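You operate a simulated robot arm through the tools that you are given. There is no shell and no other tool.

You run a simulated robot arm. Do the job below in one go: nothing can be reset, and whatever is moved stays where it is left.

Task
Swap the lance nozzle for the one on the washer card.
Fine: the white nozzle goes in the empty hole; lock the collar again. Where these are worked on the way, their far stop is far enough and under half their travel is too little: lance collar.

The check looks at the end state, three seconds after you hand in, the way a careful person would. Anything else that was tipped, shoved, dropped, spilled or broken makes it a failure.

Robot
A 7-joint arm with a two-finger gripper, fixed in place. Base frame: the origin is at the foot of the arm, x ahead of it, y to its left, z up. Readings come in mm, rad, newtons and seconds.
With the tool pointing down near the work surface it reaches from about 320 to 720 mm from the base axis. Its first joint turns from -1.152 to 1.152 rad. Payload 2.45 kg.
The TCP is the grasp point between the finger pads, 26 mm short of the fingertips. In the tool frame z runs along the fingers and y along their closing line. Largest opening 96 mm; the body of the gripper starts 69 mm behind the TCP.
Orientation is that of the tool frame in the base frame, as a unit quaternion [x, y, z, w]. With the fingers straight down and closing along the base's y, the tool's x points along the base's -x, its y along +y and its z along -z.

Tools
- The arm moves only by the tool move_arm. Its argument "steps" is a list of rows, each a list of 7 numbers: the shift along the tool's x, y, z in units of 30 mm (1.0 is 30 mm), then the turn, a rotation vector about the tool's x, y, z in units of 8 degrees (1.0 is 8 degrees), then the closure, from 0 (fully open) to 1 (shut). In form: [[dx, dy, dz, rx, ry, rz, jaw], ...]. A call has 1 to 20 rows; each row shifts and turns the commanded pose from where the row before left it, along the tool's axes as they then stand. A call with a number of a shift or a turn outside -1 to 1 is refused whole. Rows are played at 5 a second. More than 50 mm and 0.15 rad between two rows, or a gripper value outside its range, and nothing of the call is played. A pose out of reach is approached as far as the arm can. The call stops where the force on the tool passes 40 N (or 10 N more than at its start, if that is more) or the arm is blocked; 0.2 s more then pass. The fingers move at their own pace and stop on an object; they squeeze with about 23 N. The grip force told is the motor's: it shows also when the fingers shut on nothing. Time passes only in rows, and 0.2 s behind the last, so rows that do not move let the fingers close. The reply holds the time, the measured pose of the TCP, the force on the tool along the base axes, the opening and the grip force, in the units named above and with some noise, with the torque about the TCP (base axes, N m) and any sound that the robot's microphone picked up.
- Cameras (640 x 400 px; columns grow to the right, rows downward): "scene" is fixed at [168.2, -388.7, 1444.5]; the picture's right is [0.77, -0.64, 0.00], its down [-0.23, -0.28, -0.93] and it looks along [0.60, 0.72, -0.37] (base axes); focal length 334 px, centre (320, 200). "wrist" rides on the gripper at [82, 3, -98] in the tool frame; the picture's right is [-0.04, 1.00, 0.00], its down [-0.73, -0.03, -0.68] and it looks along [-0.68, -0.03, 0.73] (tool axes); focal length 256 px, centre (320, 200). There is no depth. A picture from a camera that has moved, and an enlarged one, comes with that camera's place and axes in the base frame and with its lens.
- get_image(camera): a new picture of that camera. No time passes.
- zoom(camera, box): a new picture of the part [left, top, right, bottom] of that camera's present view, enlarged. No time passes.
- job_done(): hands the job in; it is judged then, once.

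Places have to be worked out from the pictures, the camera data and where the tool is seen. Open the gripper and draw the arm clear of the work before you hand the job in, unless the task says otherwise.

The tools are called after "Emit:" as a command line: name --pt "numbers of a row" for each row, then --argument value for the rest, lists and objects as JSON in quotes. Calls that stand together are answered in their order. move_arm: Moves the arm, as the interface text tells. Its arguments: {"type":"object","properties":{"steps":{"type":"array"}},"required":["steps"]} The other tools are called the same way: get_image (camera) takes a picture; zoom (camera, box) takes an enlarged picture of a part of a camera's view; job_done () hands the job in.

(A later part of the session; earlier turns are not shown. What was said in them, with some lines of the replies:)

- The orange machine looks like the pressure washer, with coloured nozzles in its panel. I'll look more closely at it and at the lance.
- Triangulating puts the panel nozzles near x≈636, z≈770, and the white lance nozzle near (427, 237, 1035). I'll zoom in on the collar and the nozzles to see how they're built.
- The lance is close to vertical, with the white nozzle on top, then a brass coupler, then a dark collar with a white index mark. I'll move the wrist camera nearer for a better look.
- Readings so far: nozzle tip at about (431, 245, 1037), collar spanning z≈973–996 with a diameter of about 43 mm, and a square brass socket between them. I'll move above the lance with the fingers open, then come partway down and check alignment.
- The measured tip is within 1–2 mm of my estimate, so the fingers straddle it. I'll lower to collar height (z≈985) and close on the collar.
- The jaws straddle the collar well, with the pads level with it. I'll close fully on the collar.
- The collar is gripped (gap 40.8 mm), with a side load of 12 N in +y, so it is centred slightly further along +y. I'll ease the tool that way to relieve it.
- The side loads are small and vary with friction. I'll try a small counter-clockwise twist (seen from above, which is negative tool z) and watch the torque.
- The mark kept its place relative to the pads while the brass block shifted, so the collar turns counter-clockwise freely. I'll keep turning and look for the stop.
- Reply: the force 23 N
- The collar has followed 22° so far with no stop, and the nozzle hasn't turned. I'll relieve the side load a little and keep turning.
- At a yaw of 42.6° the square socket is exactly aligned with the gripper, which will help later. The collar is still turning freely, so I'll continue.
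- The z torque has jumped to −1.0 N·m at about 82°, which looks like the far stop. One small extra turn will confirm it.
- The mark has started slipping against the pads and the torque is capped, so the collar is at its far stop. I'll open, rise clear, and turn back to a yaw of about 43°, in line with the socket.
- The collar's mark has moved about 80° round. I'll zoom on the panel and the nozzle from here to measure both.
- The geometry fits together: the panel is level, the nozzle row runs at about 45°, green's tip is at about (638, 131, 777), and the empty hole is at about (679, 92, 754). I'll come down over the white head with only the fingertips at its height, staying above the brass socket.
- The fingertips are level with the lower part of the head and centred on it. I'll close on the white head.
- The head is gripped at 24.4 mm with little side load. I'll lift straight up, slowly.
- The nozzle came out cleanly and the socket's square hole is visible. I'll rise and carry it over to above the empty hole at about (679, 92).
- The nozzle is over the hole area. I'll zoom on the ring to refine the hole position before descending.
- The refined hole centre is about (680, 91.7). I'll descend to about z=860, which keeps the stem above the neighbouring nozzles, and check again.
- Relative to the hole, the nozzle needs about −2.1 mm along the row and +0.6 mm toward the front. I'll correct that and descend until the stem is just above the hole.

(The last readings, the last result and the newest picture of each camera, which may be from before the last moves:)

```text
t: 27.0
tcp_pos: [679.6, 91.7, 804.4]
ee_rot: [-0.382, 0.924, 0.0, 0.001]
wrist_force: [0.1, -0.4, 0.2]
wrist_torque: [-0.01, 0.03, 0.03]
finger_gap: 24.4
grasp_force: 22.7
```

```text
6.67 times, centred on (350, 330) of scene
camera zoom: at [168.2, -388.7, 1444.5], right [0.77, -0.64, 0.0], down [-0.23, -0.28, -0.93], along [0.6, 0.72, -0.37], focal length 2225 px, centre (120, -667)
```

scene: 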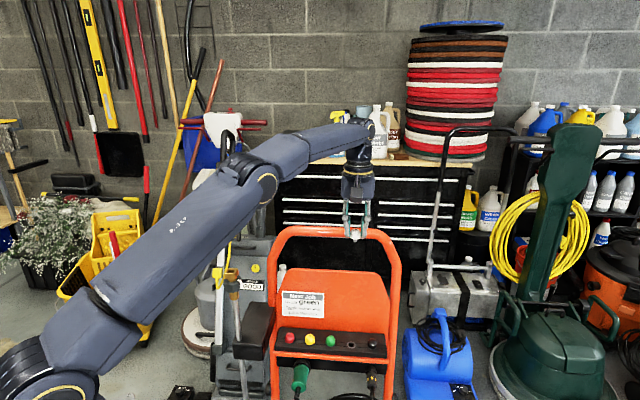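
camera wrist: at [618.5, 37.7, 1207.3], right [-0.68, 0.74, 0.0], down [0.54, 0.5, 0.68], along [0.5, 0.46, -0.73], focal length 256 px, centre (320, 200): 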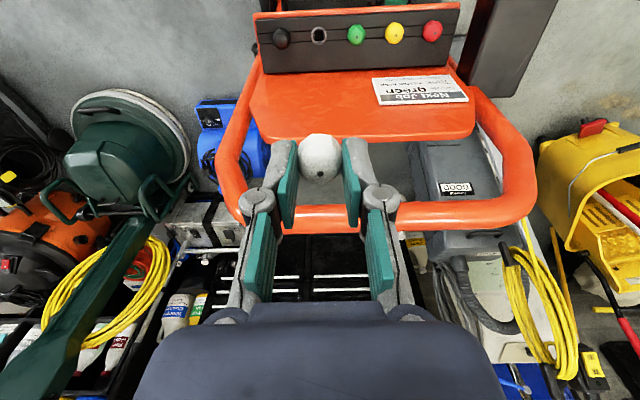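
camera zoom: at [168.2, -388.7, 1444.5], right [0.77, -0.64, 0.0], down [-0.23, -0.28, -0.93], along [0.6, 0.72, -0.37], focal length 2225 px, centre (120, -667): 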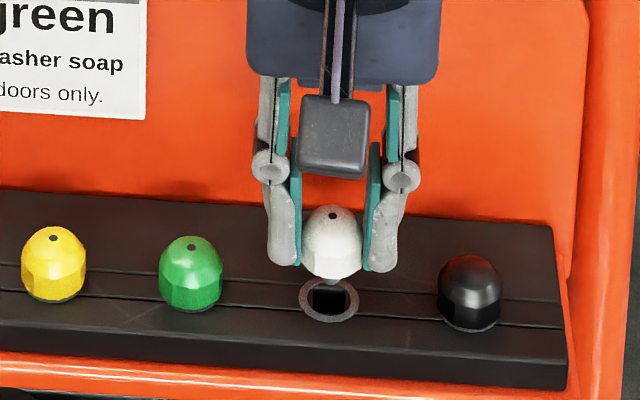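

Different references agree to within about 1 mm. I'll apply a small correction toward the front and lower gently, watching the vertical force.

Emit:
move_arm --pt "0.023 -0.01 0.1 0 0 0 0.9" --pt "0 0 0.1 0 0 0 0.9" --pt "0 0 0.1 0 0 0 0.9" --pt "0 0 0 0 0 0 0.9"

Emit:
zoom --camera "scene" --box '[335, 310, 365, 350]'

Emit:
zoom --camera "wrist" --box '[280, 80, 360, 170]'

```text
t: 28.0
tcp_pos: [680.7, 91.9, 796.7]
ee_rot: [-0.381, 0.925, 0.0, 0.0]
wrist_force: [0.1, 0.7, -0.4]
wrist_torque: [0.02, 0.01, 0.0]
finger_gap: 24.6
grasp_force: 23.0
```

```text
10.00 times, centred on (350, 330) of scene
camera zoom: at [168.2, -388.7, 1444.5], right [0.77, -0.64, 0.0], down [-0.23, -0.28, -0.93], along [0.6, 0.72, -0.37], focal length 3338 px, centre (20, -1100)
```

zoom: 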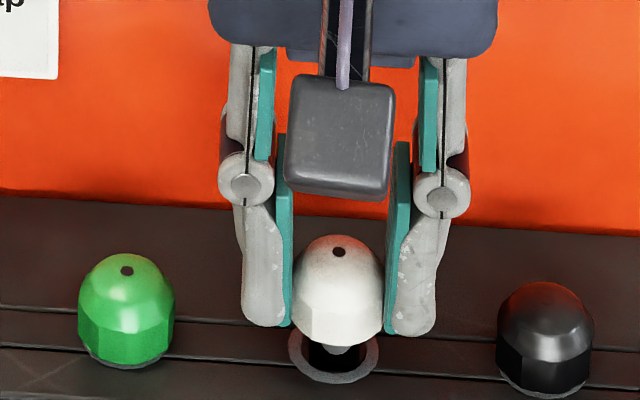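

```text
4.44 times, centred on (320, 125) of wrist
camera zoom: at [619.6, 35.7, 893.7], right [-0.68, 0.74, 0.0], down [0.54, 0.5, 0.68], along [0.5, 0.46, -0.73], focal length 1138 px, centre (320, 533)
```

zoom: 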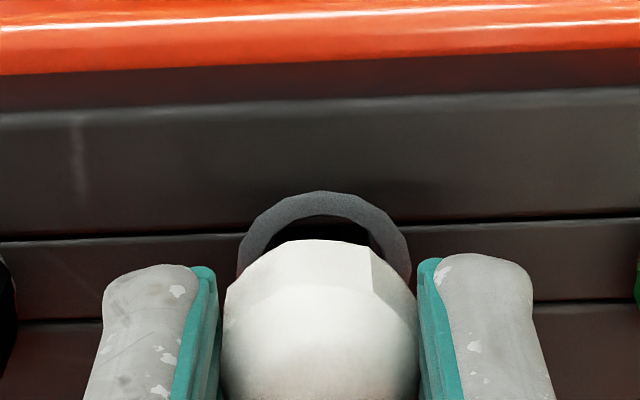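

The stem is directly over the ring in the scene view. I'll keep lowering gently.

Emit:
move_arm --pt "0 0 0.1 0 0 0 0.9" --pt "0 0 0.1 0 0 0 0.9" --pt "0 0 0 0 0 0 0.9"

Emit:
zoom --camera "scene" --box '[335, 310, 365, 350]'

```text
t: 28.8
tcp_pos: [680.1, 91.5, 790.1]
ee_rot: [-0.381, 0.924, -0.001, 0.0]
wrist_force: [-0.3, -0.4, 0.1]
wrist_torque: [0.0, 0.03, -0.01]
finger_gap: 24.6
grasp_force: 22.9
```

```text
10.00 times, centred on (350, 330) of scene
camera zoom: at [168.2, -388.7, 1444.5], right [0.77, -0.64, 0.0], down [-0.23, -0.28, -0.93], along [0.6, 0.72, -0.37], focal length 3338 px, centre (20, -1100)
```

zoom: 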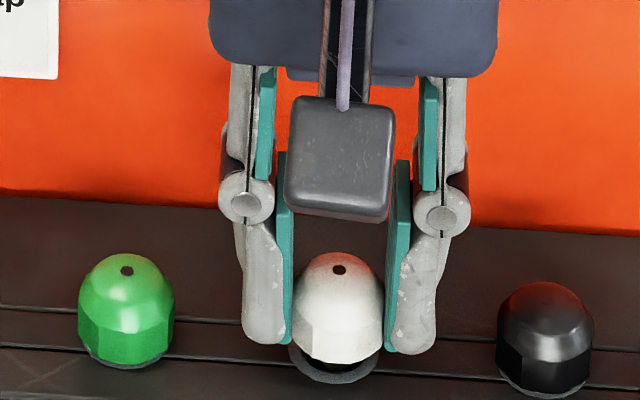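

No contact force, and about 6 mm remains by comparison with the green and black nozzles' seated heights. I'll lower the rest.

Emit:
move_arm --pt "0 0 0.07 0 0 0 0.9" --pt "0 0 0.06 0 0 0 0.9" --pt "0 0 0.04 0 0 0 0.9" --pt "0 0 0 0 0 0 0.9"

Emit:
zoom --camera "scene" --box '[335, 310, 365, 350]'

```text
t: 29.8
tcp_pos: [678.9, 90.5, 786.0]
ee_rot: [-0.381, 0.924, 0.0, -0.001]
wrist_force: [-7.5, -1.1, 5.1]
wrist_torque: [0.03, 0.2, 0.0]
finger_gap: 24.6
grasp_force: 23.3
```

```text
10.00 times, centred on (350, 330) of scene
camera zoom: at [168.0, -388.7, 1444.6], right [0.77, -0.64, 0.0], down [-0.23, -0.28, -0.93], along [0.6, 0.72, -0.37], focal length 3338 px, centre (20, -1100)
```

zoom: 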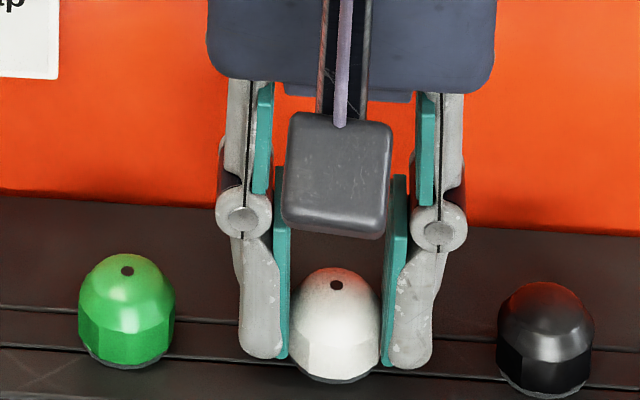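

Orifice row 285 against about 286 expected, so it is nearly seated with slight contact on one side. I'll relieve the −x force and press down a little more.

Emit:
move_arm --pt "0.025 0.02 0 0 0 0 0.9" --pt "0 0 0.03 0 0 0 0.9" --pt "0 0 0.03 0 0 0 0.9" --pt "0 0 0 0 0 0 0.9"

Emit:
zoom --camera "scene" --box '[335, 310, 365, 350]'

Emit:
zoom --camera "wrist" --box '[240, 80, 440, 200]'

```text
t: 30.8
tcp_pos: [678.9, 90.9, 785.7]
ee_rot: [-0.381, 0.925, -0.001, 0.001]
wrist_force: [-6.8, 1.8, 21.6]
wrist_torque: [0.01, 0.22, 0.01]
finger_gap: 24.8
grasp_force: 23.3
```

```text
10.00 times, centred on (350, 330) of scene
camera zoom: at [167.6, -388.7, 1444.6], right [0.77, -0.64, 0.0], down [-0.23, -0.28, -0.93], along [0.6, 0.72, -0.37], focal length 3338 px, centre (20, -1100)
```

zoom: 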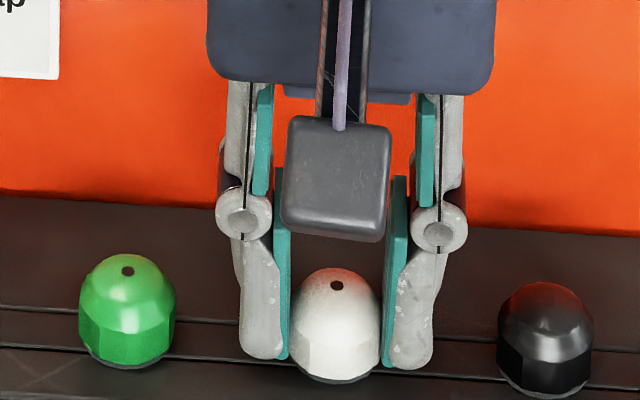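

```text
3.20 times, centred on (340, 140) of wrist
camera zoom: at [618.6, 35.6, 882.7], right [-0.68, 0.74, 0.0], down [0.54, 0.5, 0.68], along [0.5, 0.46, -0.73], focal length 819 px, centre (256, 392)
```

zoom: 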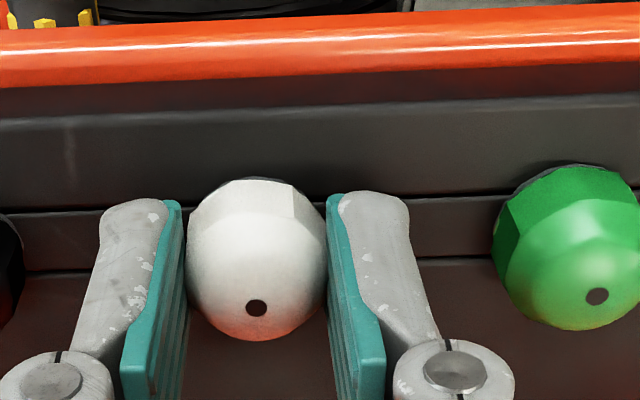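

It presses firmly (21.6 N) and the ring is fully covered at the same height as its neighbours, so it is seated. I'll release with a limited opening to avoid the neighbours, then rise.

Emit:
move_arm --pt "0 0 -0.03 0 0 0 0.85" --pt "0 0 0 0 0 0 0.65" --pt "0 0 0 0 0 0 0.58" --pt "0 0 0 0 0 0 0.58" --pt "0 0 -0.4 0 0 0 0.58" --pt "0 0 -0.6 0 0 0 0.58" --pt "0 0 -0.8 0 0 0 0.58" --pt "0 0 -0.8 0 0 0 0.58" --pt "0 0 0 0 0 0 0.58"

Emit:
zoom --camera "scene" --box '[310, 300, 390, 360]'

Emit:
zoom --camera "wrist" --box '[220, 40, 440, 200]'

```text
t: 32.8
tcp_pos: [679.7, 91.2, 861.7]
ee_rot: [-0.381, 0.924, -0.001, 0.001]
wrist_force: [-0.4, -0.1, -0.2]
wrist_torque: [-0.02, 0.01, -0.03]
finger_gap: 40.1
grasp_force: 0.0
```

```text
6.67 times, centred on (350, 330) of scene
camera zoom: at [168.2, -388.7, 1444.5], right [0.77, -0.64, 0.0], down [-0.23, -0.28, -0.93], along [0.6, 0.72, -0.37], focal length 2225 px, centre (120, -667)
```

zoom: 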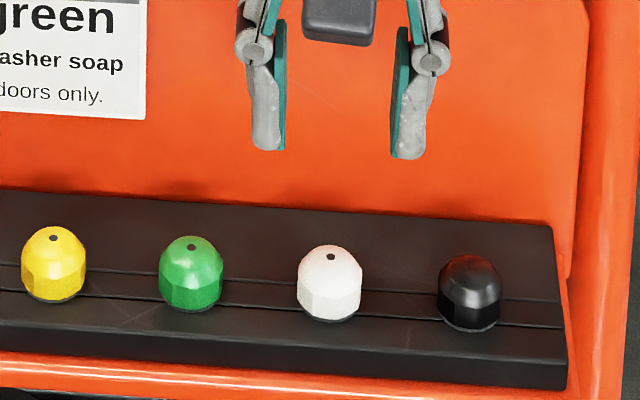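

```text
2.50 times, centred on (330, 120) of wrist
camera zoom: at [618.7, 34.9, 960.0], right [-0.68, 0.74, 0.0], down [0.54, 0.5, 0.68], along [0.5, 0.46, -0.73], focal length 640 px, centre (295, 400)
```

zoom: 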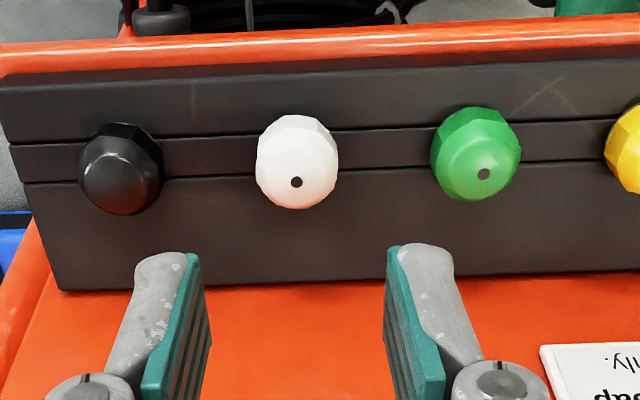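

White is seated level in the former hole. Green is one step (55.2 mm) along the row, so I'll shift over, descend to the same grasp height and check.

Emit:
move_arm --pt "0 0.92 0 0 0 0 0.58" --pt "0 0.92 0 0 0 0 0.58" --pt "0 0 0.6 0 0 0 0.58" --pt "0 0 0.6 0 0 0 0.58" --pt "0 0 0.6 0 0 0 0.58" --pt "0 0 0 0 0 0 0.58"

Emit:
zoom --camera "scene" --box '[305, 300, 365, 360]'

Emit:
zoom --camera "wrist" --box '[220, 40, 440, 200]'

```text
t: 34.2
tcp_pos: [639.6, 129.8, 808.6]
ee_rot: [-0.382, 0.924, 0.0, -0.002]
wrist_force: [0.1, -0.4, 0.5]
wrist_torque: [0.03, 0.0, 0.01]
finger_gap: 40.3
grasp_force: 0.1
```

```text
6.67 times, centred on (335, 330) of scene
camera zoom: at [168.2, -388.7, 1444.5], right [0.77, -0.64, 0.0], down [-0.23, -0.28, -0.93], along [0.6, 0.72, -0.37], focal length 2225 px, centre (220, -667)
```

zoom: 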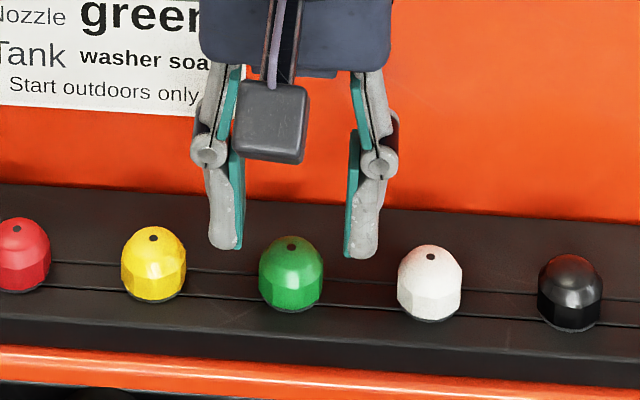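

```text
2.50 times, centred on (330, 120) of wrist
camera zoom: at [579.8, 74.4, 905.7], right [-0.68, 0.74, 0.0], down [0.54, 0.5, 0.68], along [0.5, 0.46, -0.73], focal length 640 px, centre (295, 400)
```

zoom: 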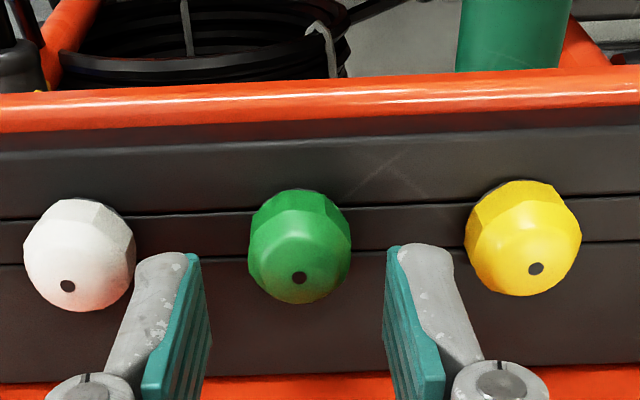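

Green is centred between the pads. I'll lower to z≈785.5 and close.

Emit:
move_arm --pt "0 0 0.4 0 0 0 0.58" --pt "0 0 0.36 0 0 0 0.58" --pt "0 0 0 0 0 0 0.58" --pt "0 0 0 0 0 0 0.7" --pt "0 0 0 0 0 0 0.85" --pt "0 0 0 0 0 0 0.9" --pt "0 0 0 0 0 0 0.9"

Emit:
zoom --camera "scene" --box '[305, 300, 365, 360]'

Emit:
zoom --camera "wrist" --box '[220, 40, 440, 200]'

```text
t: 35.8
tcp_pos: [638.9, 131.3, 786.0]
ee_rot: [-0.382, 0.924, 0.0, -0.001]
wrist_force: [-6.0, 4.1, 1.3]
wrist_torque: [0.13, 0.08, 0.02]
finger_gap: 24.5
grasp_force: 22.8
```

```text
6.67 times, centred on (335, 330) of scene
camera zoom: at [168.1, -388.6, 1444.6], right [0.77, -0.64, 0.0], down [-0.23, -0.28, -0.93], along [0.6, 0.72, -0.37], focal length 2225 px, centre (220, -667)
```

zoom: 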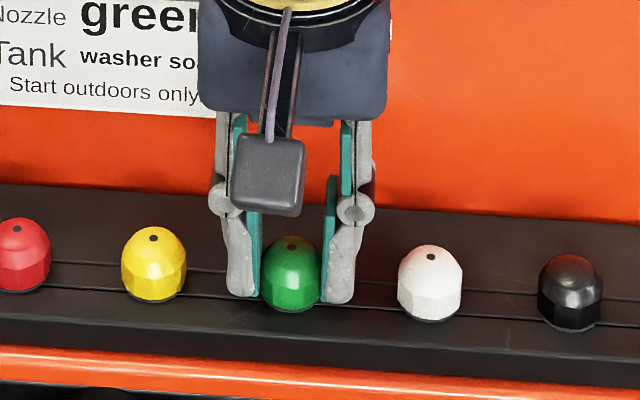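

```text
2.50 times, centred on (330, 120) of wrist
camera zoom: at [579.2, 74.9, 883.0], right [-0.68, 0.74, 0.0], down [0.54, 0.5, 0.68], along [0.5, 0.46, -0.73], focal length 640 px, centre (295, 400)
```

zoom: 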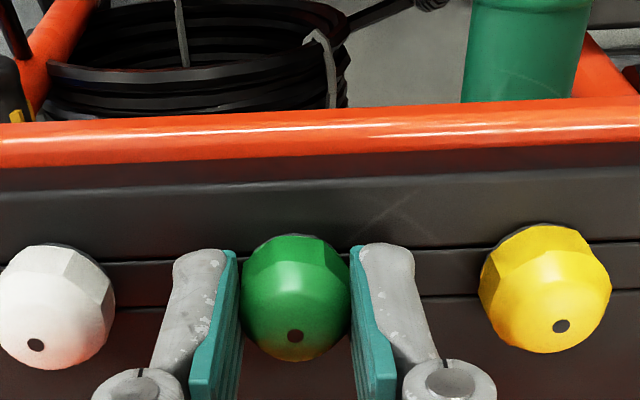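

Green is gripped in the same relative position that white was. I'll lift it out slowly and check that it comes free.

Emit:
move_arm --pt "0 0 -0.2 0 0 0 0.9" --pt "0 0 -0.2 0 0 0 0.9" --pt "0 0 -0.3 0 0 0 0.9" --pt "0 0 -0.5 0 0 0 0.9" --pt "0 0 0 0 0 0 0.9"

Emit:
zoom --camera "scene" --box '[305, 300, 365, 360]'

```text
t: 37.0
tcp_pos: [639.8, 129.9, 822.2]
ee_rot: [-0.381, 0.924, 0.0, 0.0]
wrist_force: [0.3, 0.2, 0.4]
wrist_torque: [0.02, -0.01, 0.01]
finger_gap: 24.3
grasp_force: 23.3
```

```text
6.67 times, centred on (335, 330) of scene
camera zoom: at [168.2, -388.7, 1444.5], right [0.77, -0.64, 0.0], down [-0.23, -0.28, -0.93], along [0.6, 0.72, -0.37], focal length 2225 px, centre (220, -667)
```

zoom: 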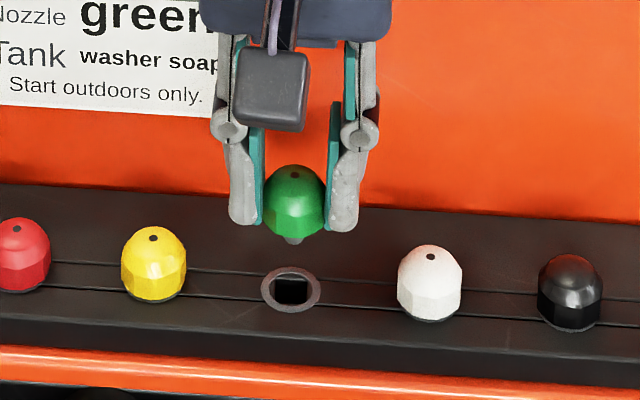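

Green is out cleanly and hanging straight. I'll raise it to z≈1104.

Emit:
move_arm --pt "0 0 -0.94 0 0 0 0.9" --pt "0 0 -0.94 0 0 0 0.9" --pt "0 0 -0.94 0 0 0 0.9" --pt "0 0 -0.94 0 0 0 0.9" --pt "0 0 -0.94 0 0 0 0.9" --pt "0 0 -0.94 0 0 0 0.9" --pt "0 0 -0.94 0 0 0 0.9" --pt "0 0 -0.94 0 0 0 0.9" --pt "0 0 -0.94 0 0 0 0.9" --pt "0 0 -0.94 0 0 0 0.9" --pt "0.2705 0.954 0 0 0 0 0.9" --pt "0.2705 0.954 0 0 0 0 0.9" --pt "0.2705 0.954 0 0 0 0 0.9" --pt "0.2705 0.954 0 0 0 0 0.9" --pt "0.2705 0.954 0 0 0 0 0.9" --pt "0.2705 0.954 0 0 0 0 0.9" --pt "0.2705 0.954 0 0 0 0 0.9" --pt "0.2705 0.954 0 0 0 0 0.9" --pt "0 0 0 0 0 0 0.9"

Emit:
get_image --camera "wrist"

Emit:
zoom --camera "scene" --box '[206, 220, 266, 300]'

```text
t: 41.0
tcp_pos: [431.9, 246.4, 1103.1]
ee_rot: [-0.381, 0.925, 0.001, 0.0]
wrist_force: [0.2, 1.1, -0.3]
wrist_torque: [-0.01, 0.0, -0.01]
finger_gap: 24.0
grasp_force: 22.8
```

```text
taken
camera wrist: at [371.5, 191.1, 1200.7], right [-0.68, 0.74, 0.0], down [0.54, 0.5, 0.68], along [0.5, 0.46, -0.73], focal length 256 px, centre (320, 200)
```

wrist: 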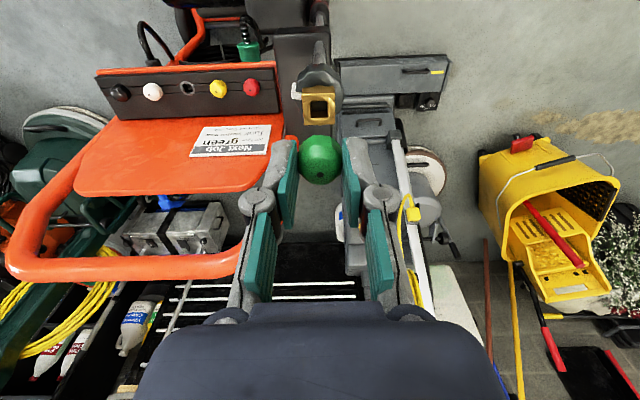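

```text
5.00 times, centred on (236, 260) of scene
camera zoom: at [168.2, -388.7, 1444.6], right [0.77, -0.64, 0.0], down [-0.23, -0.28, -0.93], along [0.6, 0.72, -0.37], focal length 1669 px, centre (740, -100)
```

zoom: 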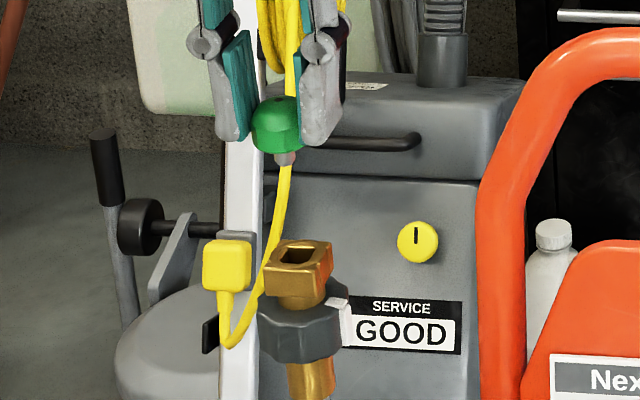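

Green is above the square socket. I'll descend to just above it and check alignment.

Emit:
move_arm --pt "0 0 0.5 0 0 0 0.9" --pt "0 0 0.5 0 0 0 0.9" --pt "0 0 0.35 0 0 0 0.9" --pt "0 0 0 0 0 0 0.9" --pt "0 0 0 0 0 0 0.9"

Emit:
zoom --camera "wrist" --box '[260, 80, 380, 200]'

Emit:
zoom --camera "scene" --box '[216, 245, 256, 295]'

```text
t: 42.2
tcp_pos: [433.1, 247.3, 1062.7]
ee_rot: [-0.381, 0.924, 0.0, 0.0]
wrist_force: [0.7, -0.6, 0.2]
wrist_torque: [-0.04, -0.01, 0.04]
finger_gap: 24.5
grasp_force: 22.7
```

```text
3.33 times, centred on (320, 140) of wrist
camera zoom: at [372.1, 191.2, 1160.8], right [-0.68, 0.74, 0.0], down [0.54, 0.5, 0.68], along [0.5, 0.46, -0.73], focal length 853 px, centre (320, 400)
```

zoom: 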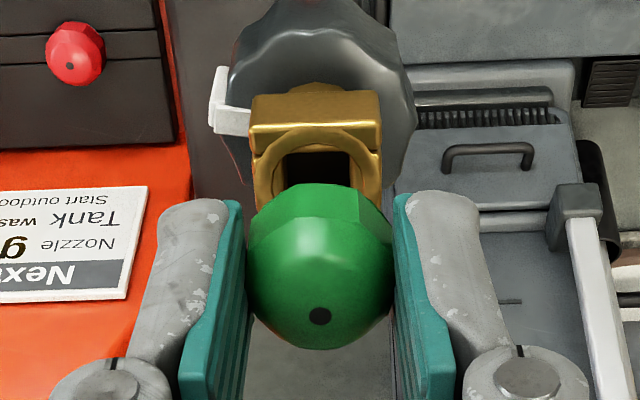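

```text
8.00 times, centred on (236, 270) of scene
camera zoom: at [168.2, -388.7, 1444.5], right [0.77, -0.64, 0.0], down [-0.23, -0.28, -0.93], along [0.6, 0.72, -0.37], focal length 2670 px, centre (992, -360)
```

zoom: 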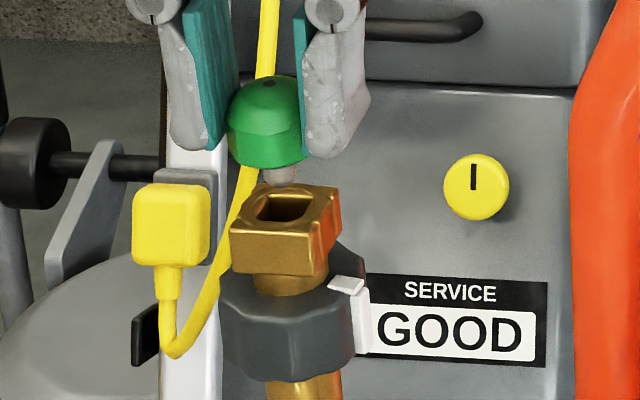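

Dead reckoning and the held-nozzle view both match white's seated pose to within about 0.5 mm. I'll lower gently, watching the force.

Emit:
move_arm --pt "0 -0.01 0.1 0 0 0 0.9" --pt "0 0 0.1 0 0 0 0.9" --pt "0 0 0.08 0 0 0 0.9" --pt "0 0 0 0 0 0 0.9"

Emit:
zoom --camera "scene" --box '[216, 245, 256, 295]'

Emit:
zoom --camera "wrist" --box '[260, 80, 380, 200]'

```text
t: 43.2
tcp_pos: [433.0, 246.8, 1054.2]
ee_rot: [-0.381, 0.925, 0.0, 0.0]
wrist_force: [-0.3, 1.0, -0.7]
wrist_torque: [0.02, 0.0, 0.01]
finger_gap: 24.7
grasp_force: 23.0
```

```text
8.00 times, centred on (236, 270) of scene
camera zoom: at [168.2, -388.7, 1444.5], right [0.77, -0.64, 0.0], down [-0.23, -0.28, -0.93], along [0.6, 0.72, -0.37], focal length 2670 px, centre (992, -360)
```

zoom: 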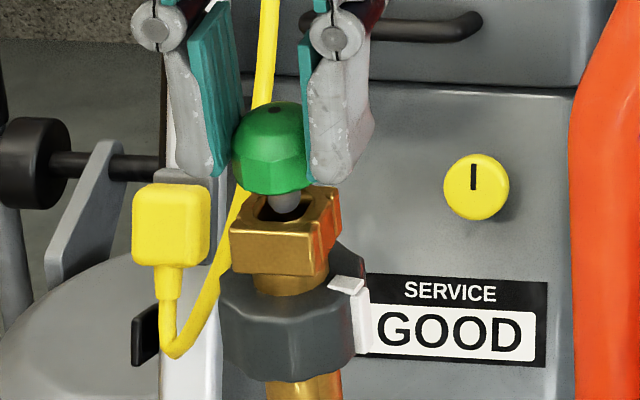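

```text
3.33 times, centred on (320, 140) of wrist
camera zoom: at [372.5, 190.8, 1152.2], right [-0.68, 0.74, 0.0], down [0.54, 0.5, 0.68], along [0.5, 0.46, -0.73], focal length 853 px, centre (320, 400)
```

zoom: 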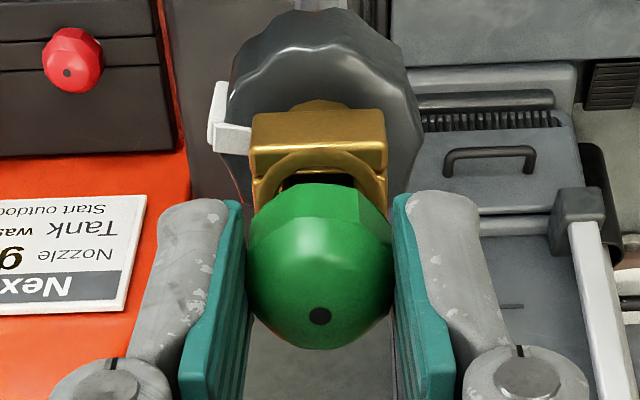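

The stem is lined up and starting to enter, with no contact force yet. I'll continue down.

Emit:
move_arm --pt "0 -0.01 0.08 0 0 0 0.9" --pt "0 0 0.08 0 0 0 0.9" --pt "0 0 0.07 0 0 0 0.9" --pt "0 0 0 0 0 0 0.9"

Emit:
zoom --camera "scene" --box '[216, 245, 256, 295]'

```text
t: 44.2
tcp_pos: [432.5, 246.5, 1047.2]
ee_rot: [-0.38, 0.925, 0.0, 0.0]
wrist_force: [0.2, 0.3, -0.3]
wrist_torque: [0.0, 0.02, 0.0]
finger_gap: 24.6
grasp_force: 23.3
```

```text
8.00 times, centred on (236, 270) of scene
camera zoom: at [168.2, -388.7, 1444.5], right [0.77, -0.64, 0.0], down [-0.23, -0.28, -0.93], along [0.6, 0.72, -0.37], focal length 2670 px, centre (992, -360)
```

zoom: 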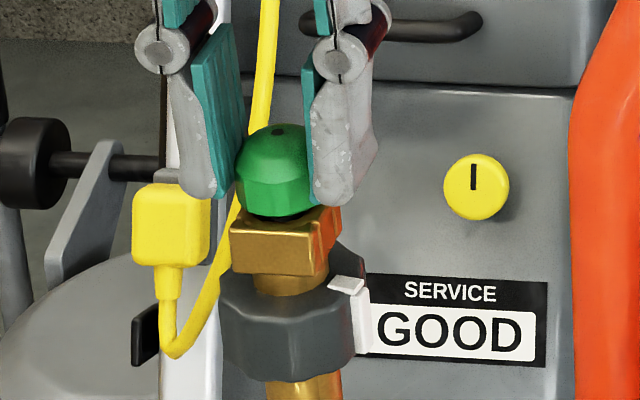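

It is sliding in without resistance, with about 2–3 mm left. I'll lower until it seats.

Emit:
move_arm --pt "0 0 0.05 0 0 0 0.9" --pt "0 0 0.04 0 0 0 0.9" --pt "0 0 0.03 0 0 0 0.9" --pt "0 0 0 0 0 0 0.9"

Emit:
zoom --camera "scene" --box '[216, 245, 256, 295]'

```text
t: 45.2
tcp_pos: [433.4, 247.0, 1045.8]
ee_rot: [-0.382, 0.924, 0.001, 0.001]
wrist_force: [-6.2, -1.9, 20.0]
wrist_torque: [-0.16, 0.28, 0.01]
finger_gap: 24.5
grasp_force: 22.3
```

```text
8.00 times, centred on (236, 270) of scene
camera zoom: at [167.8, -388.9, 1444.5], right [0.77, -0.64, 0.0], down [-0.23, -0.28, -0.93], along [0.6, 0.72, -0.37], focal length 2670 px, centre (992, -360)
```

zoom: 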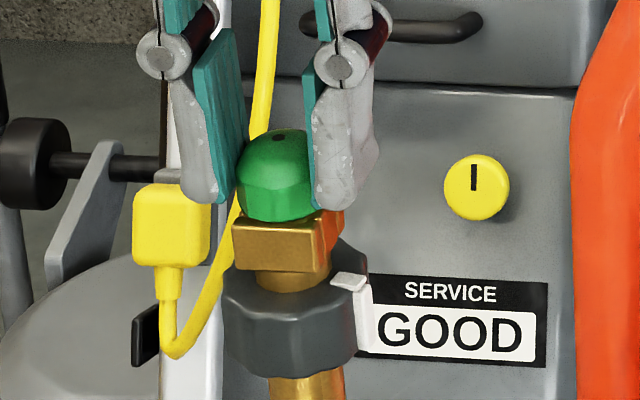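

It made contact at 20 N with a −x side load. The head looks about 1 mm higher than white sat, so I'll relieve the side load and press again.

Emit:
move_arm --pt "0.03 0.015 0 0 0 0 0.9" --pt "0 0 0.02 0 0 0 0.9" --pt "0 0 0 0 0 0 0.9"

Emit:
zoom --camera "scene" --box '[224, 256, 248, 286]'

Emit:
zoom --camera "wrist" --box '[260, 80, 380, 220]'

```text
t: 46.0
tcp_pos: [432.8, 246.6, 1045.2]
ee_rot: [-0.381, 0.925, 0.0, 0.002]
wrist_force: [6.3, 4.0, 20.4]
wrist_torque: [0.13, -0.19, 0.01]
finger_gap: 24.5
grasp_force: 22.6
```

```text
13.33 times, centred on (236, 271) of scene
camera zoom: at [168.1, -388.7, 1444.6], right [0.77, -0.64, 0.0], down [-0.23, -0.28, -0.93], along [0.6, 0.72, -0.37], focal length 4451 px, centre (1440, -747)
```

zoom: 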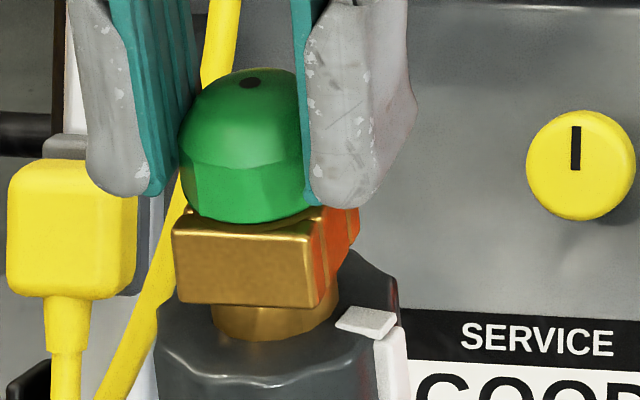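

```text
2.86 times, centred on (320, 150) of wrist
camera zoom: at [372.3, 190.9, 1141.9], right [-0.68, 0.74, 0.0], down [0.54, 0.49, 0.68], along [0.5, 0.46, -0.73], focal length 731 px, centre (320, 343)
```

zoom: 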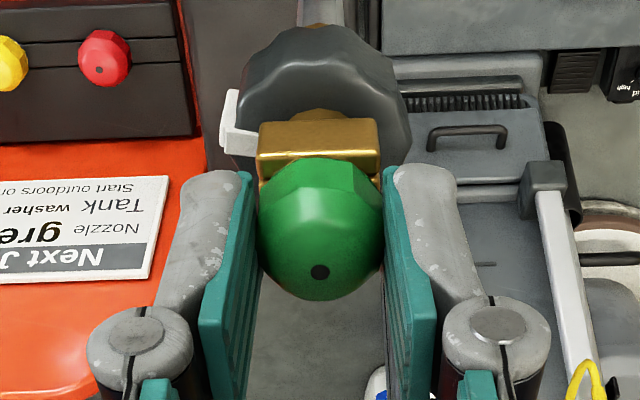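

Relative to the brass block, green now sits exactly as white did. I'll ease the pressure, open, and check before backing off.

Emit:
move_arm --pt "-0.01 0 -0.04 0 0 0 0.9" --pt "0 0 0 0 0 0 0.7" --pt "0 0 0 0 0 0 0.55" --pt "0 0 0 0 0 0 0.45" --pt "0 0 0 0 0 0 0.45"

Emit:
zoom --camera "scene" --box '[224, 256, 248, 286]'

```text
t: 47.2
tcp_pos: [432.2, 245.4, 1045.7]
ee_rot: [-0.38, 0.925, 0.0, 0.001]
wrist_force: [-0.1, 0.4, 0.1]
wrist_torque: [-0.01, -0.02, 0.0]
finger_gap: 53.2
grasp_force: 0.0
```

```text
13.33 times, centred on (236, 271) of scene
camera zoom: at [168.2, -388.7, 1444.5], right [0.77, -0.64, 0.0], down [-0.23, -0.28, -0.93], along [0.6, 0.72, -0.37], focal length 4451 px, centre (1440, -747)
```

zoom: 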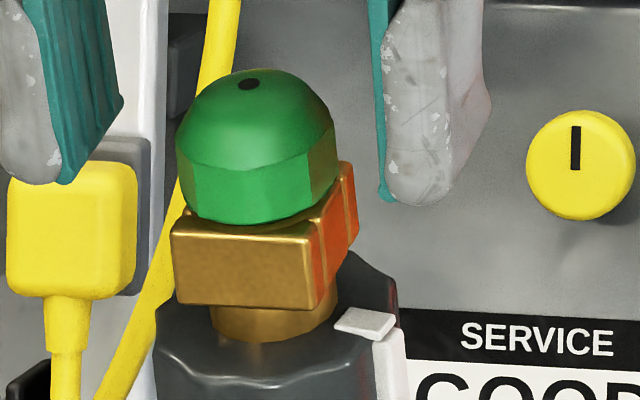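

Green is standing seated and undisturbed. Next I'll relock the collar: rise, turn to the unlocked-end yaw (about 85°), come down around the collar at z≈986, and grip.

Emit:
move_arm --pt "0 0 -0.5 0 0 0 0.3" --pt "0 0 -0.6 0 0 0 0.1" --pt "0 0 -0.5 0 0 0 0.1" --pt "0 0 0 0 0 -0.85 0.1" --pt "0 0 0 0 0 -0.85 0.1" --pt "0 0 0 0 0 -0.85 0.1" --pt "0 0 0 0 0 -0.85 0.1" --pt "0 0 0 0 0 -0.85 0.1" --pt "0 0 0 0 0 -0.7 0.1" --pt "0 0 0 0 0 0 0.1"

Emit:
zoom --camera "wrist" --box '[200, 60, 460, 260]'

```text
t: 49.4
tcp_pos: [431.9, 246.8, 1093.1]
ee_rot: [-0.672, 0.741, -0.001, 0.0]
wrist_force: [0.2, 0.4, -0.5]
wrist_torque: [-0.01, 0.02, -0.01]
finger_gap: 86.5
grasp_force: 0.0
```

```text
2.00 times, centred on (330, 160) of wrist
camera zoom: at [421.1, 164.9, 1190.4], right [-0.99, 0.14, 0.0], down [0.1, 0.73, 0.68], along [0.09, 0.67, -0.73], focal length 512 px, centre (300, 280)
```

zoom: 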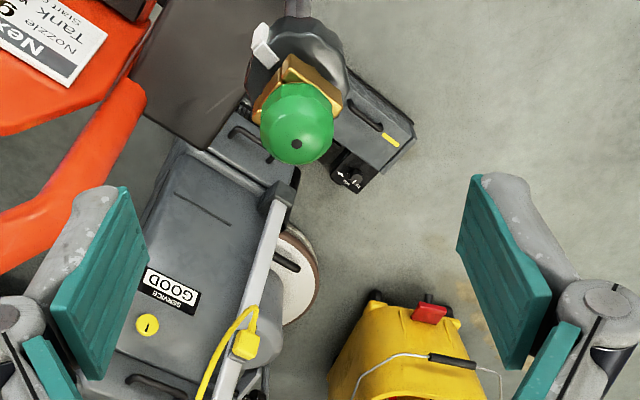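

The tip measures about (432.8, 245.2), so the jaws are centred to within 1 mm. I'll descend to collar height and grip.

Emit:
move_arm --pt "0.033 0 0.9 0 0 0 0.1" --pt "0 0 0.9 0 0 0 0.1" --pt "0 0 0.9 0 0 0 0.1" --pt "0 0 0.86 0 0 0 0.1" --pt "0 0 0 0 0 0 0.3" --pt "0 0 0 0 0 0 0.45" --pt "0 0 0 0 0 0 0.65" --pt "0 0 0 0 0 0 0.8" --pt "0 0 0 0 0 0 0.8"

Emit:
zoom --camera "wrist" --box '[220, 60, 440, 300]'

```text
t: 51.4
tcp_pos: [432.6, 244.8, 986.9]
ee_rot: [-0.672, 0.741, 0.0, 0.001]
wrist_force: [11.6, -0.1, -4.5]
wrist_torque: [0.12, -0.29, -0.03]
finger_gap: 40.9
grasp_force: 44.3
```

```text
1.67 times, centred on (330, 180) of wrist
camera zoom: at [421.7, 164.0, 1083.9], right [-0.99, 0.14, 0.0], down [0.1, 0.73, 0.68], along [0.1, 0.67, -0.73], focal length 427 px, centre (303, 233)
```

zoom: 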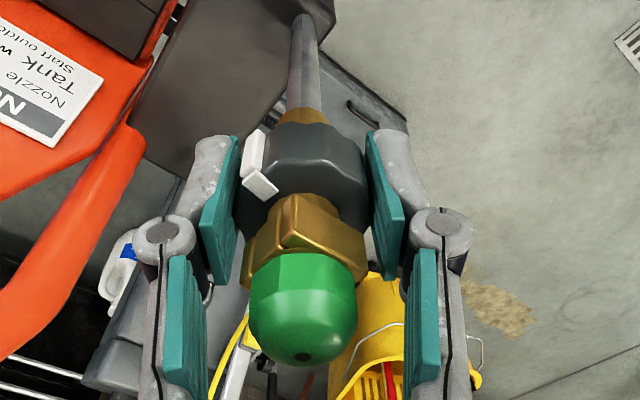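

The collar is gripped. I'll ease off the +x load and turn clockwise in stages toward the locked stop.

Emit:
move_arm --pt "0 -0.03 0 0 0 0 0.8" --pt "0 0 0 0 0 0.5 0.8" --pt "0 0 0 0 0 0.5 0.8" --pt "0 0 0 0 0 0.5 0.8" --pt "0 0 0 0 0 0.5 0.8" --pt "0 0 0 0 0 0.5 0.8" --pt "0 0 0 0 0 0 0.8"

Emit:
zoom --camera "wrist" --box '[220, 60, 440, 300]'

```text
t: 53.0
tcp_pos: [433.0, 245.9, 985.9]
ee_rot: [-0.533, 0.846, 0.0, 0.001]
wrist_force: [-2.5, 1.3, 13.6]
wrist_torque: [0.11, 0.11, 0.02]
finger_gap: 40.8
grasp_force: 45.3
```

```text
1.67 times, centred on (330, 180) of wrist
camera zoom: at [394.4, 172.9, 1083.9], right [-0.88, 0.47, 0.0], down [0.34, 0.65, 0.68], along [0.32, 0.6, -0.73], focal length 427 px, centre (303, 233)
```

zoom: 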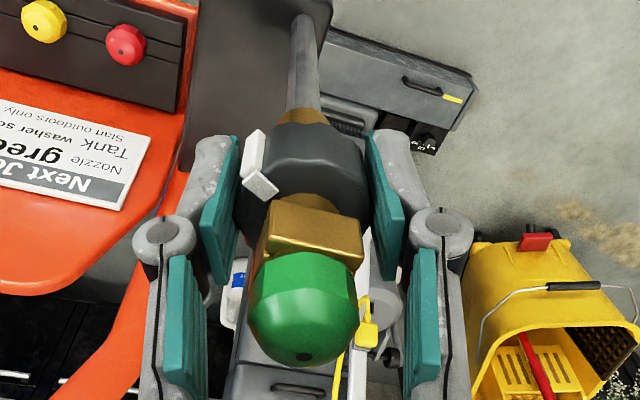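

The collar follows the jaws and the nozzle stays put. I'll continue clockwise.

Emit:
move_arm --pt "0 0 0 0 0 0.5 0.8" --pt "0 0 0 0 0 0.5 0.8" --pt "0 0 0 0 0 0.5 0.8" --pt "0 0 0 0 0 0.5 0.8" --pt "0 0 0 0 0 0.5 0.8" --pt "0 0 0 0 0 0.5 0.8" --pt "0 0 0 0 0 0.5 0.8" --pt "0 0 0 0 0 0.5 0.8" --pt "0 0 0 0 0 0.5 0.8" --pt "0 0 0 0 0 0 0.8"

Emit:
zoom --camera "wrist" --box '[220, 60, 440, 300]'

```text
t: 55.2
tcp_pos: [431.2, 246.4, 985.8]
ee_rot: [-0.247, 0.969, 0.0, 0.0]
wrist_force: [-15.1, 15.2, 13.1]
wrist_torque: [0.32, 0.28, 0.05]
finger_gap: 41.1
grasp_force: 44.8
```

```text
1.67 times, centred on (330, 180) of wrist
camera zoom: at [358.6, 209.8, 1083.9], right [-0.44, 0.9, 0.0], down [0.66, 0.32, 0.68], along [0.61, 0.3, -0.73], focal length 427 px, centre (303, 233)
```

zoom: 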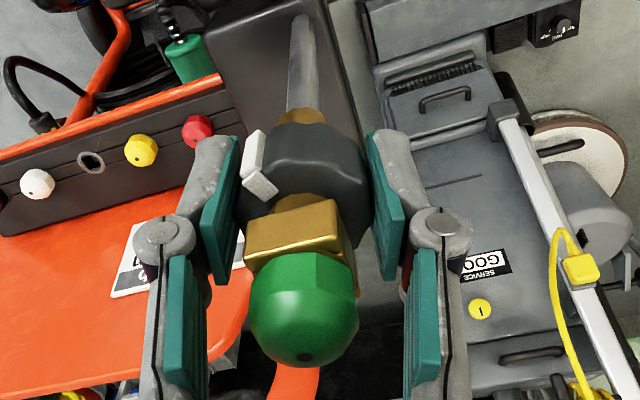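

At 28.6° and still free-turning, but the side load has grown. I'll recentre about 1.5 mm toward (−x, +y) and carry on to the stop.

Emit:
move_arm --pt "0.016 0.045 0 0 0 0 0.8" --pt "0 0 0 0 0 0.5 0.8" --pt "0 0 0 0 0 0.5 0.8" --pt "0 0 0 0 0 0.5 0.8" --pt "0 0 0 0 0 0.5 0.8" --pt "0 0 0 0 0 0.5 0.8" --pt "0 0 0 0 0 0.5 0.8" --pt "0 0 0 0 0 0 0.8"

Emit:
zoom --camera "wrist" --box '[220, 60, 440, 300]'

```text
t: 57.0
tcp_pos: [430.4, 247.1, 986.3]
ee_rot: [-0.039, 0.999, 0.001, 0.001]
wrist_force: [-10.0, 15.6, 12.1]
wrist_torque: [0.3, 0.1, 0.02]
finger_gap: 40.7
grasp_force: 45.1
```

```text
1.67 times, centred on (330, 180) of wrist
camera zoom: at [349.8, 243.5, 1083.7], right [-0.04, 1.0, 0.0], down [0.73, 0.03, 0.68], along [0.68, 0.03, -0.73], focal length 427 px, centre (303, 233)
```

zoom: 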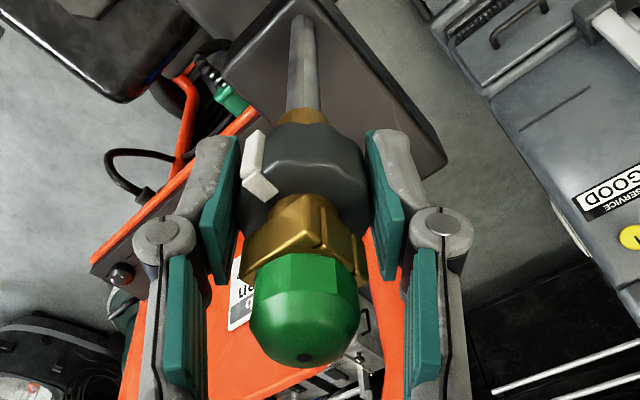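

At 4.5° the mark is nearly back to its original place. I'll take small steps until the stop shows in the torque.

Emit:
move_arm --pt "0 0.02 0 0 0 0.3 0.8" --pt "0 0 0 0 0 0.3 0.8" --pt "0 0 0 0 0 0 0.8"

Emit:
zoom --camera "wrist" --box '[220, 60, 440, 300]'

```text
t: 57.8
tcp_pos: [430.8, 246.8, 985.6]
ee_rot: [0.003, 1.0, 0.001, 0.001]
wrist_force: [-5.8, 15.8, 8.5]
wrist_torque: [0.31, -0.01, 0.81]
finger_gap: 41.0
grasp_force: 45.0
```

```text
1.67 times, centred on (330, 180) of wrist
camera zoom: at [349.9, 250.4, 1083.5], right [0.05, 1.0, 0.0], down [0.73, -0.03, 0.68], along [0.68, -0.03, -0.73], focal length 427 px, centre (303, 233)
```

zoom: 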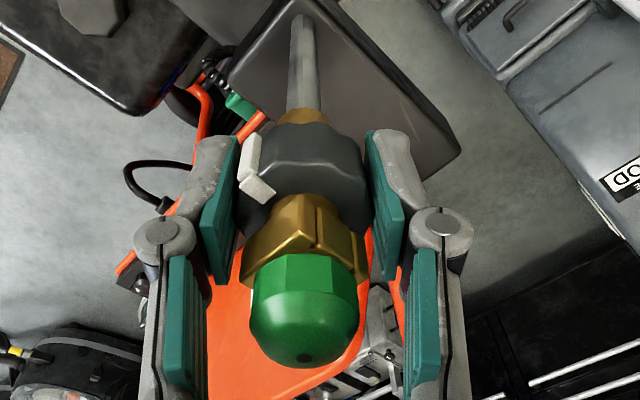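

The torque is now +0.81 N·m at 0°, which is the locked stop. I'll nudge slightly more to be sure, then unload and open.

Emit:
move_arm --pt "0 0.02 0 0 0 0.3 0.8" --pt "0 0 0 0 0 0 0.8"

Emit:
move_arm --pt "0 0 0 0 0 0 0.6" --pt "0 0 0 0 0 0 0.4" --pt "0 0 0 0 0 0 0.2" --pt "0 0 0 0 0 0 0.1" --pt "0 0 0 0 0 0 0.1"

Emit:
zoom --camera "scene" --box '[212, 250, 260, 310]'

```text
t: 58.4
tcp_pos: [430.6, 247.4, 986.2]
ee_rot: [0.023, 1.0, 0.0, 0.001]
wrist_force: [-7.4, 12.9, 9.2]
wrist_torque: [0.15, 0.0, 1.02]
finger_gap: 41.1
grasp_force: 44.7
```

```text
t: 59.6
tcp_pos: [432.6, 246.1, 986.5]
ee_rot: [0.024, 1.0, 0.0, 0.0]
wrist_force: [0.6, -0.2, 0.3]
wrist_torque: [0.0, -0.03, -0.04]
finger_gap: 86.4
grasp_force: 0.0
```

```text
6.67 times, centred on (236, 280) of scene
camera zoom: at [168.2, -388.7, 1444.5], right [0.77, -0.64, 0.0], down [-0.23, -0.28, -0.93], along [0.6, 0.72, -0.37], focal length 2225 px, centre (880, -333)
```

zoom: 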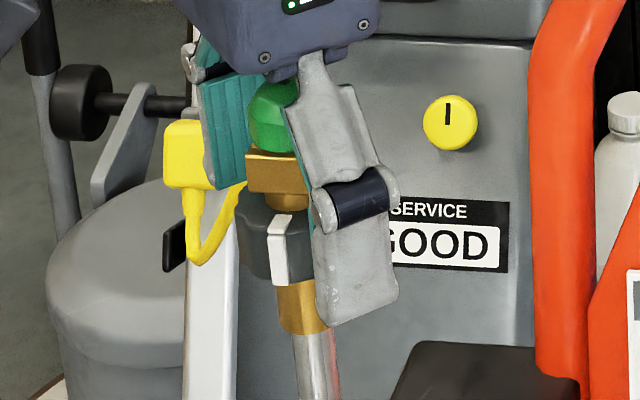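

The mark is back at its original position, so the collar is locked. I'll rise straight up and draw clear.

Emit:
move_arm --pt "0 0 -0.6 0 0 0 0" --pt "0 0 -0.9 0 0 0 0" --pt "0 0 -0.95 0 0 0 0" --pt "0 0 -0.95 0 0 0 0" --pt "0 0 -0.95 0 0 0 0" --pt "0 0 -0.95 0 0 0 0" --pt "0 0 -0.95 0 0 0 0" --pt "0.2 -0.7 -0.95 0 0 0 0" --pt "0.2 -0.7 -0.95 0 0 0 0" --pt "0.2 -0.7 -0.95 0 0 0 0" --pt "0.2 -0.7 -0.95 0 0 0 0" --pt "0 0 0 0 0 0 0"

Emit:
get_image --camera "scene"

Emit:
zoom --camera "scene" --box '[212, 250, 260, 310]'

Emit:
zoom --camera "scene" --box '[250, 270, 410, 400]'

Emit:
zoom --camera "wrist" --box '[240, 0, 440, 180]'

```text
t: 62.2
tcp_pos: [404.3, 163.1, 1288.5]
ee_rot: [0.024, 1.0, 0.0, -0.001]
wrist_force: [-0.5, -0.1, 0.4]
wrist_torque: [-0.01, -0.02, 0.01]
finger_gap: 96.1
grasp_force: 0.1
```

```text
taken
```

scene: 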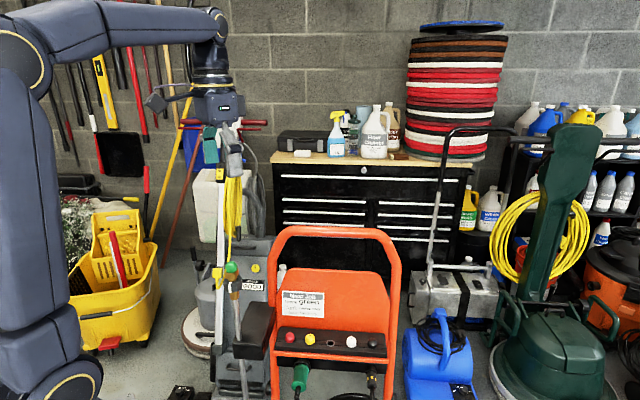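

```text
6.67 times, centred on (236, 280) of scene
camera zoom: at [168.2, -388.7, 1444.5], right [0.77, -0.64, 0.0], down [-0.23, -0.28, -0.93], along [0.6, 0.72, -0.37], focal length 2225 px, centre (880, -333)
```

zoom: 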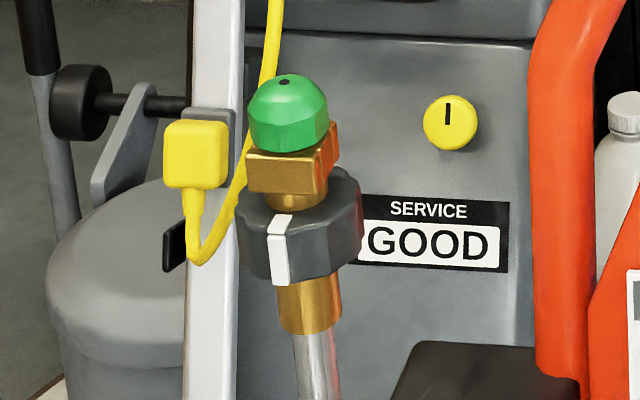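

```text
3.08 times, centred on (330, 335) of scene
camera zoom: at [168.2, -388.7, 1444.5], right [0.77, -0.64, 0.0], down [-0.23, -0.28, -0.93], along [0.6, 0.72, -0.37], focal length 1027 px, centre (289, -215)
```

zoom: 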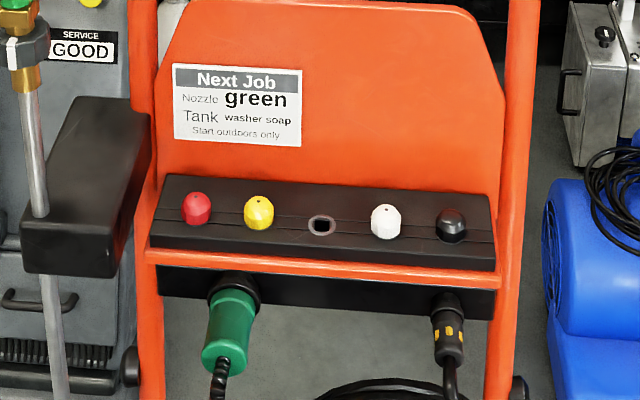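

```text
2.22 times, centred on (340, 90) of wrist
camera zoom: at [322.3, 170.6, 1386.5], right [0.09, 1.0, 0.0], down [0.73, -0.06, 0.68], along [0.68, -0.06, -0.73], focal length 569 px, centre (276, 444)
```

zoom: 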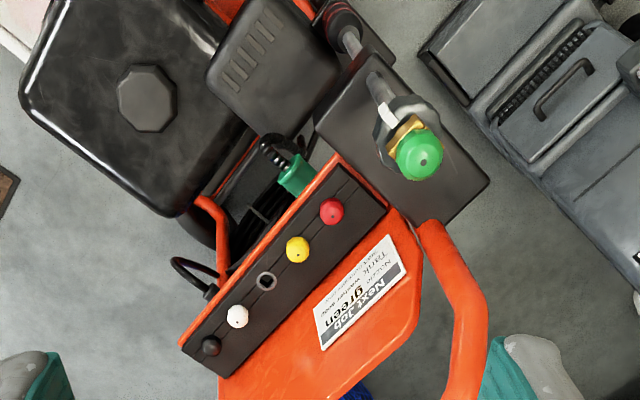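

Green is seated on the lance with the collar back at its original locked mark. White sits level in the formerly empty hole, nothing else looks disturbed, and the arm is clear with the gripper open. I'm handing the job in.

Emit:
job_done

```text
The job is handed in.
```

The nozzle swap is done and handed in; I haven't seen the check's result.

- **Lance:** the green nozzle named on the washer card is seated in the lance socket. It sits at the same height against the brass block as the white one did.
- **Collar:** I turned it about 80° to its far stop to release the nozzle. I then turned it back until it hit the other stop, and the white mark is back where it started.
- **White nozzle:** it is in the hole that was empty, level with its neighbours. The hole green came from is now the empty one.
- **Arm:** the gripper is open and drawn clear of the work.

The lance tip ended up a millimetre or less from where it started, after I pressed the green nozzle in. Nothing else looked disturbed in the final pictures.
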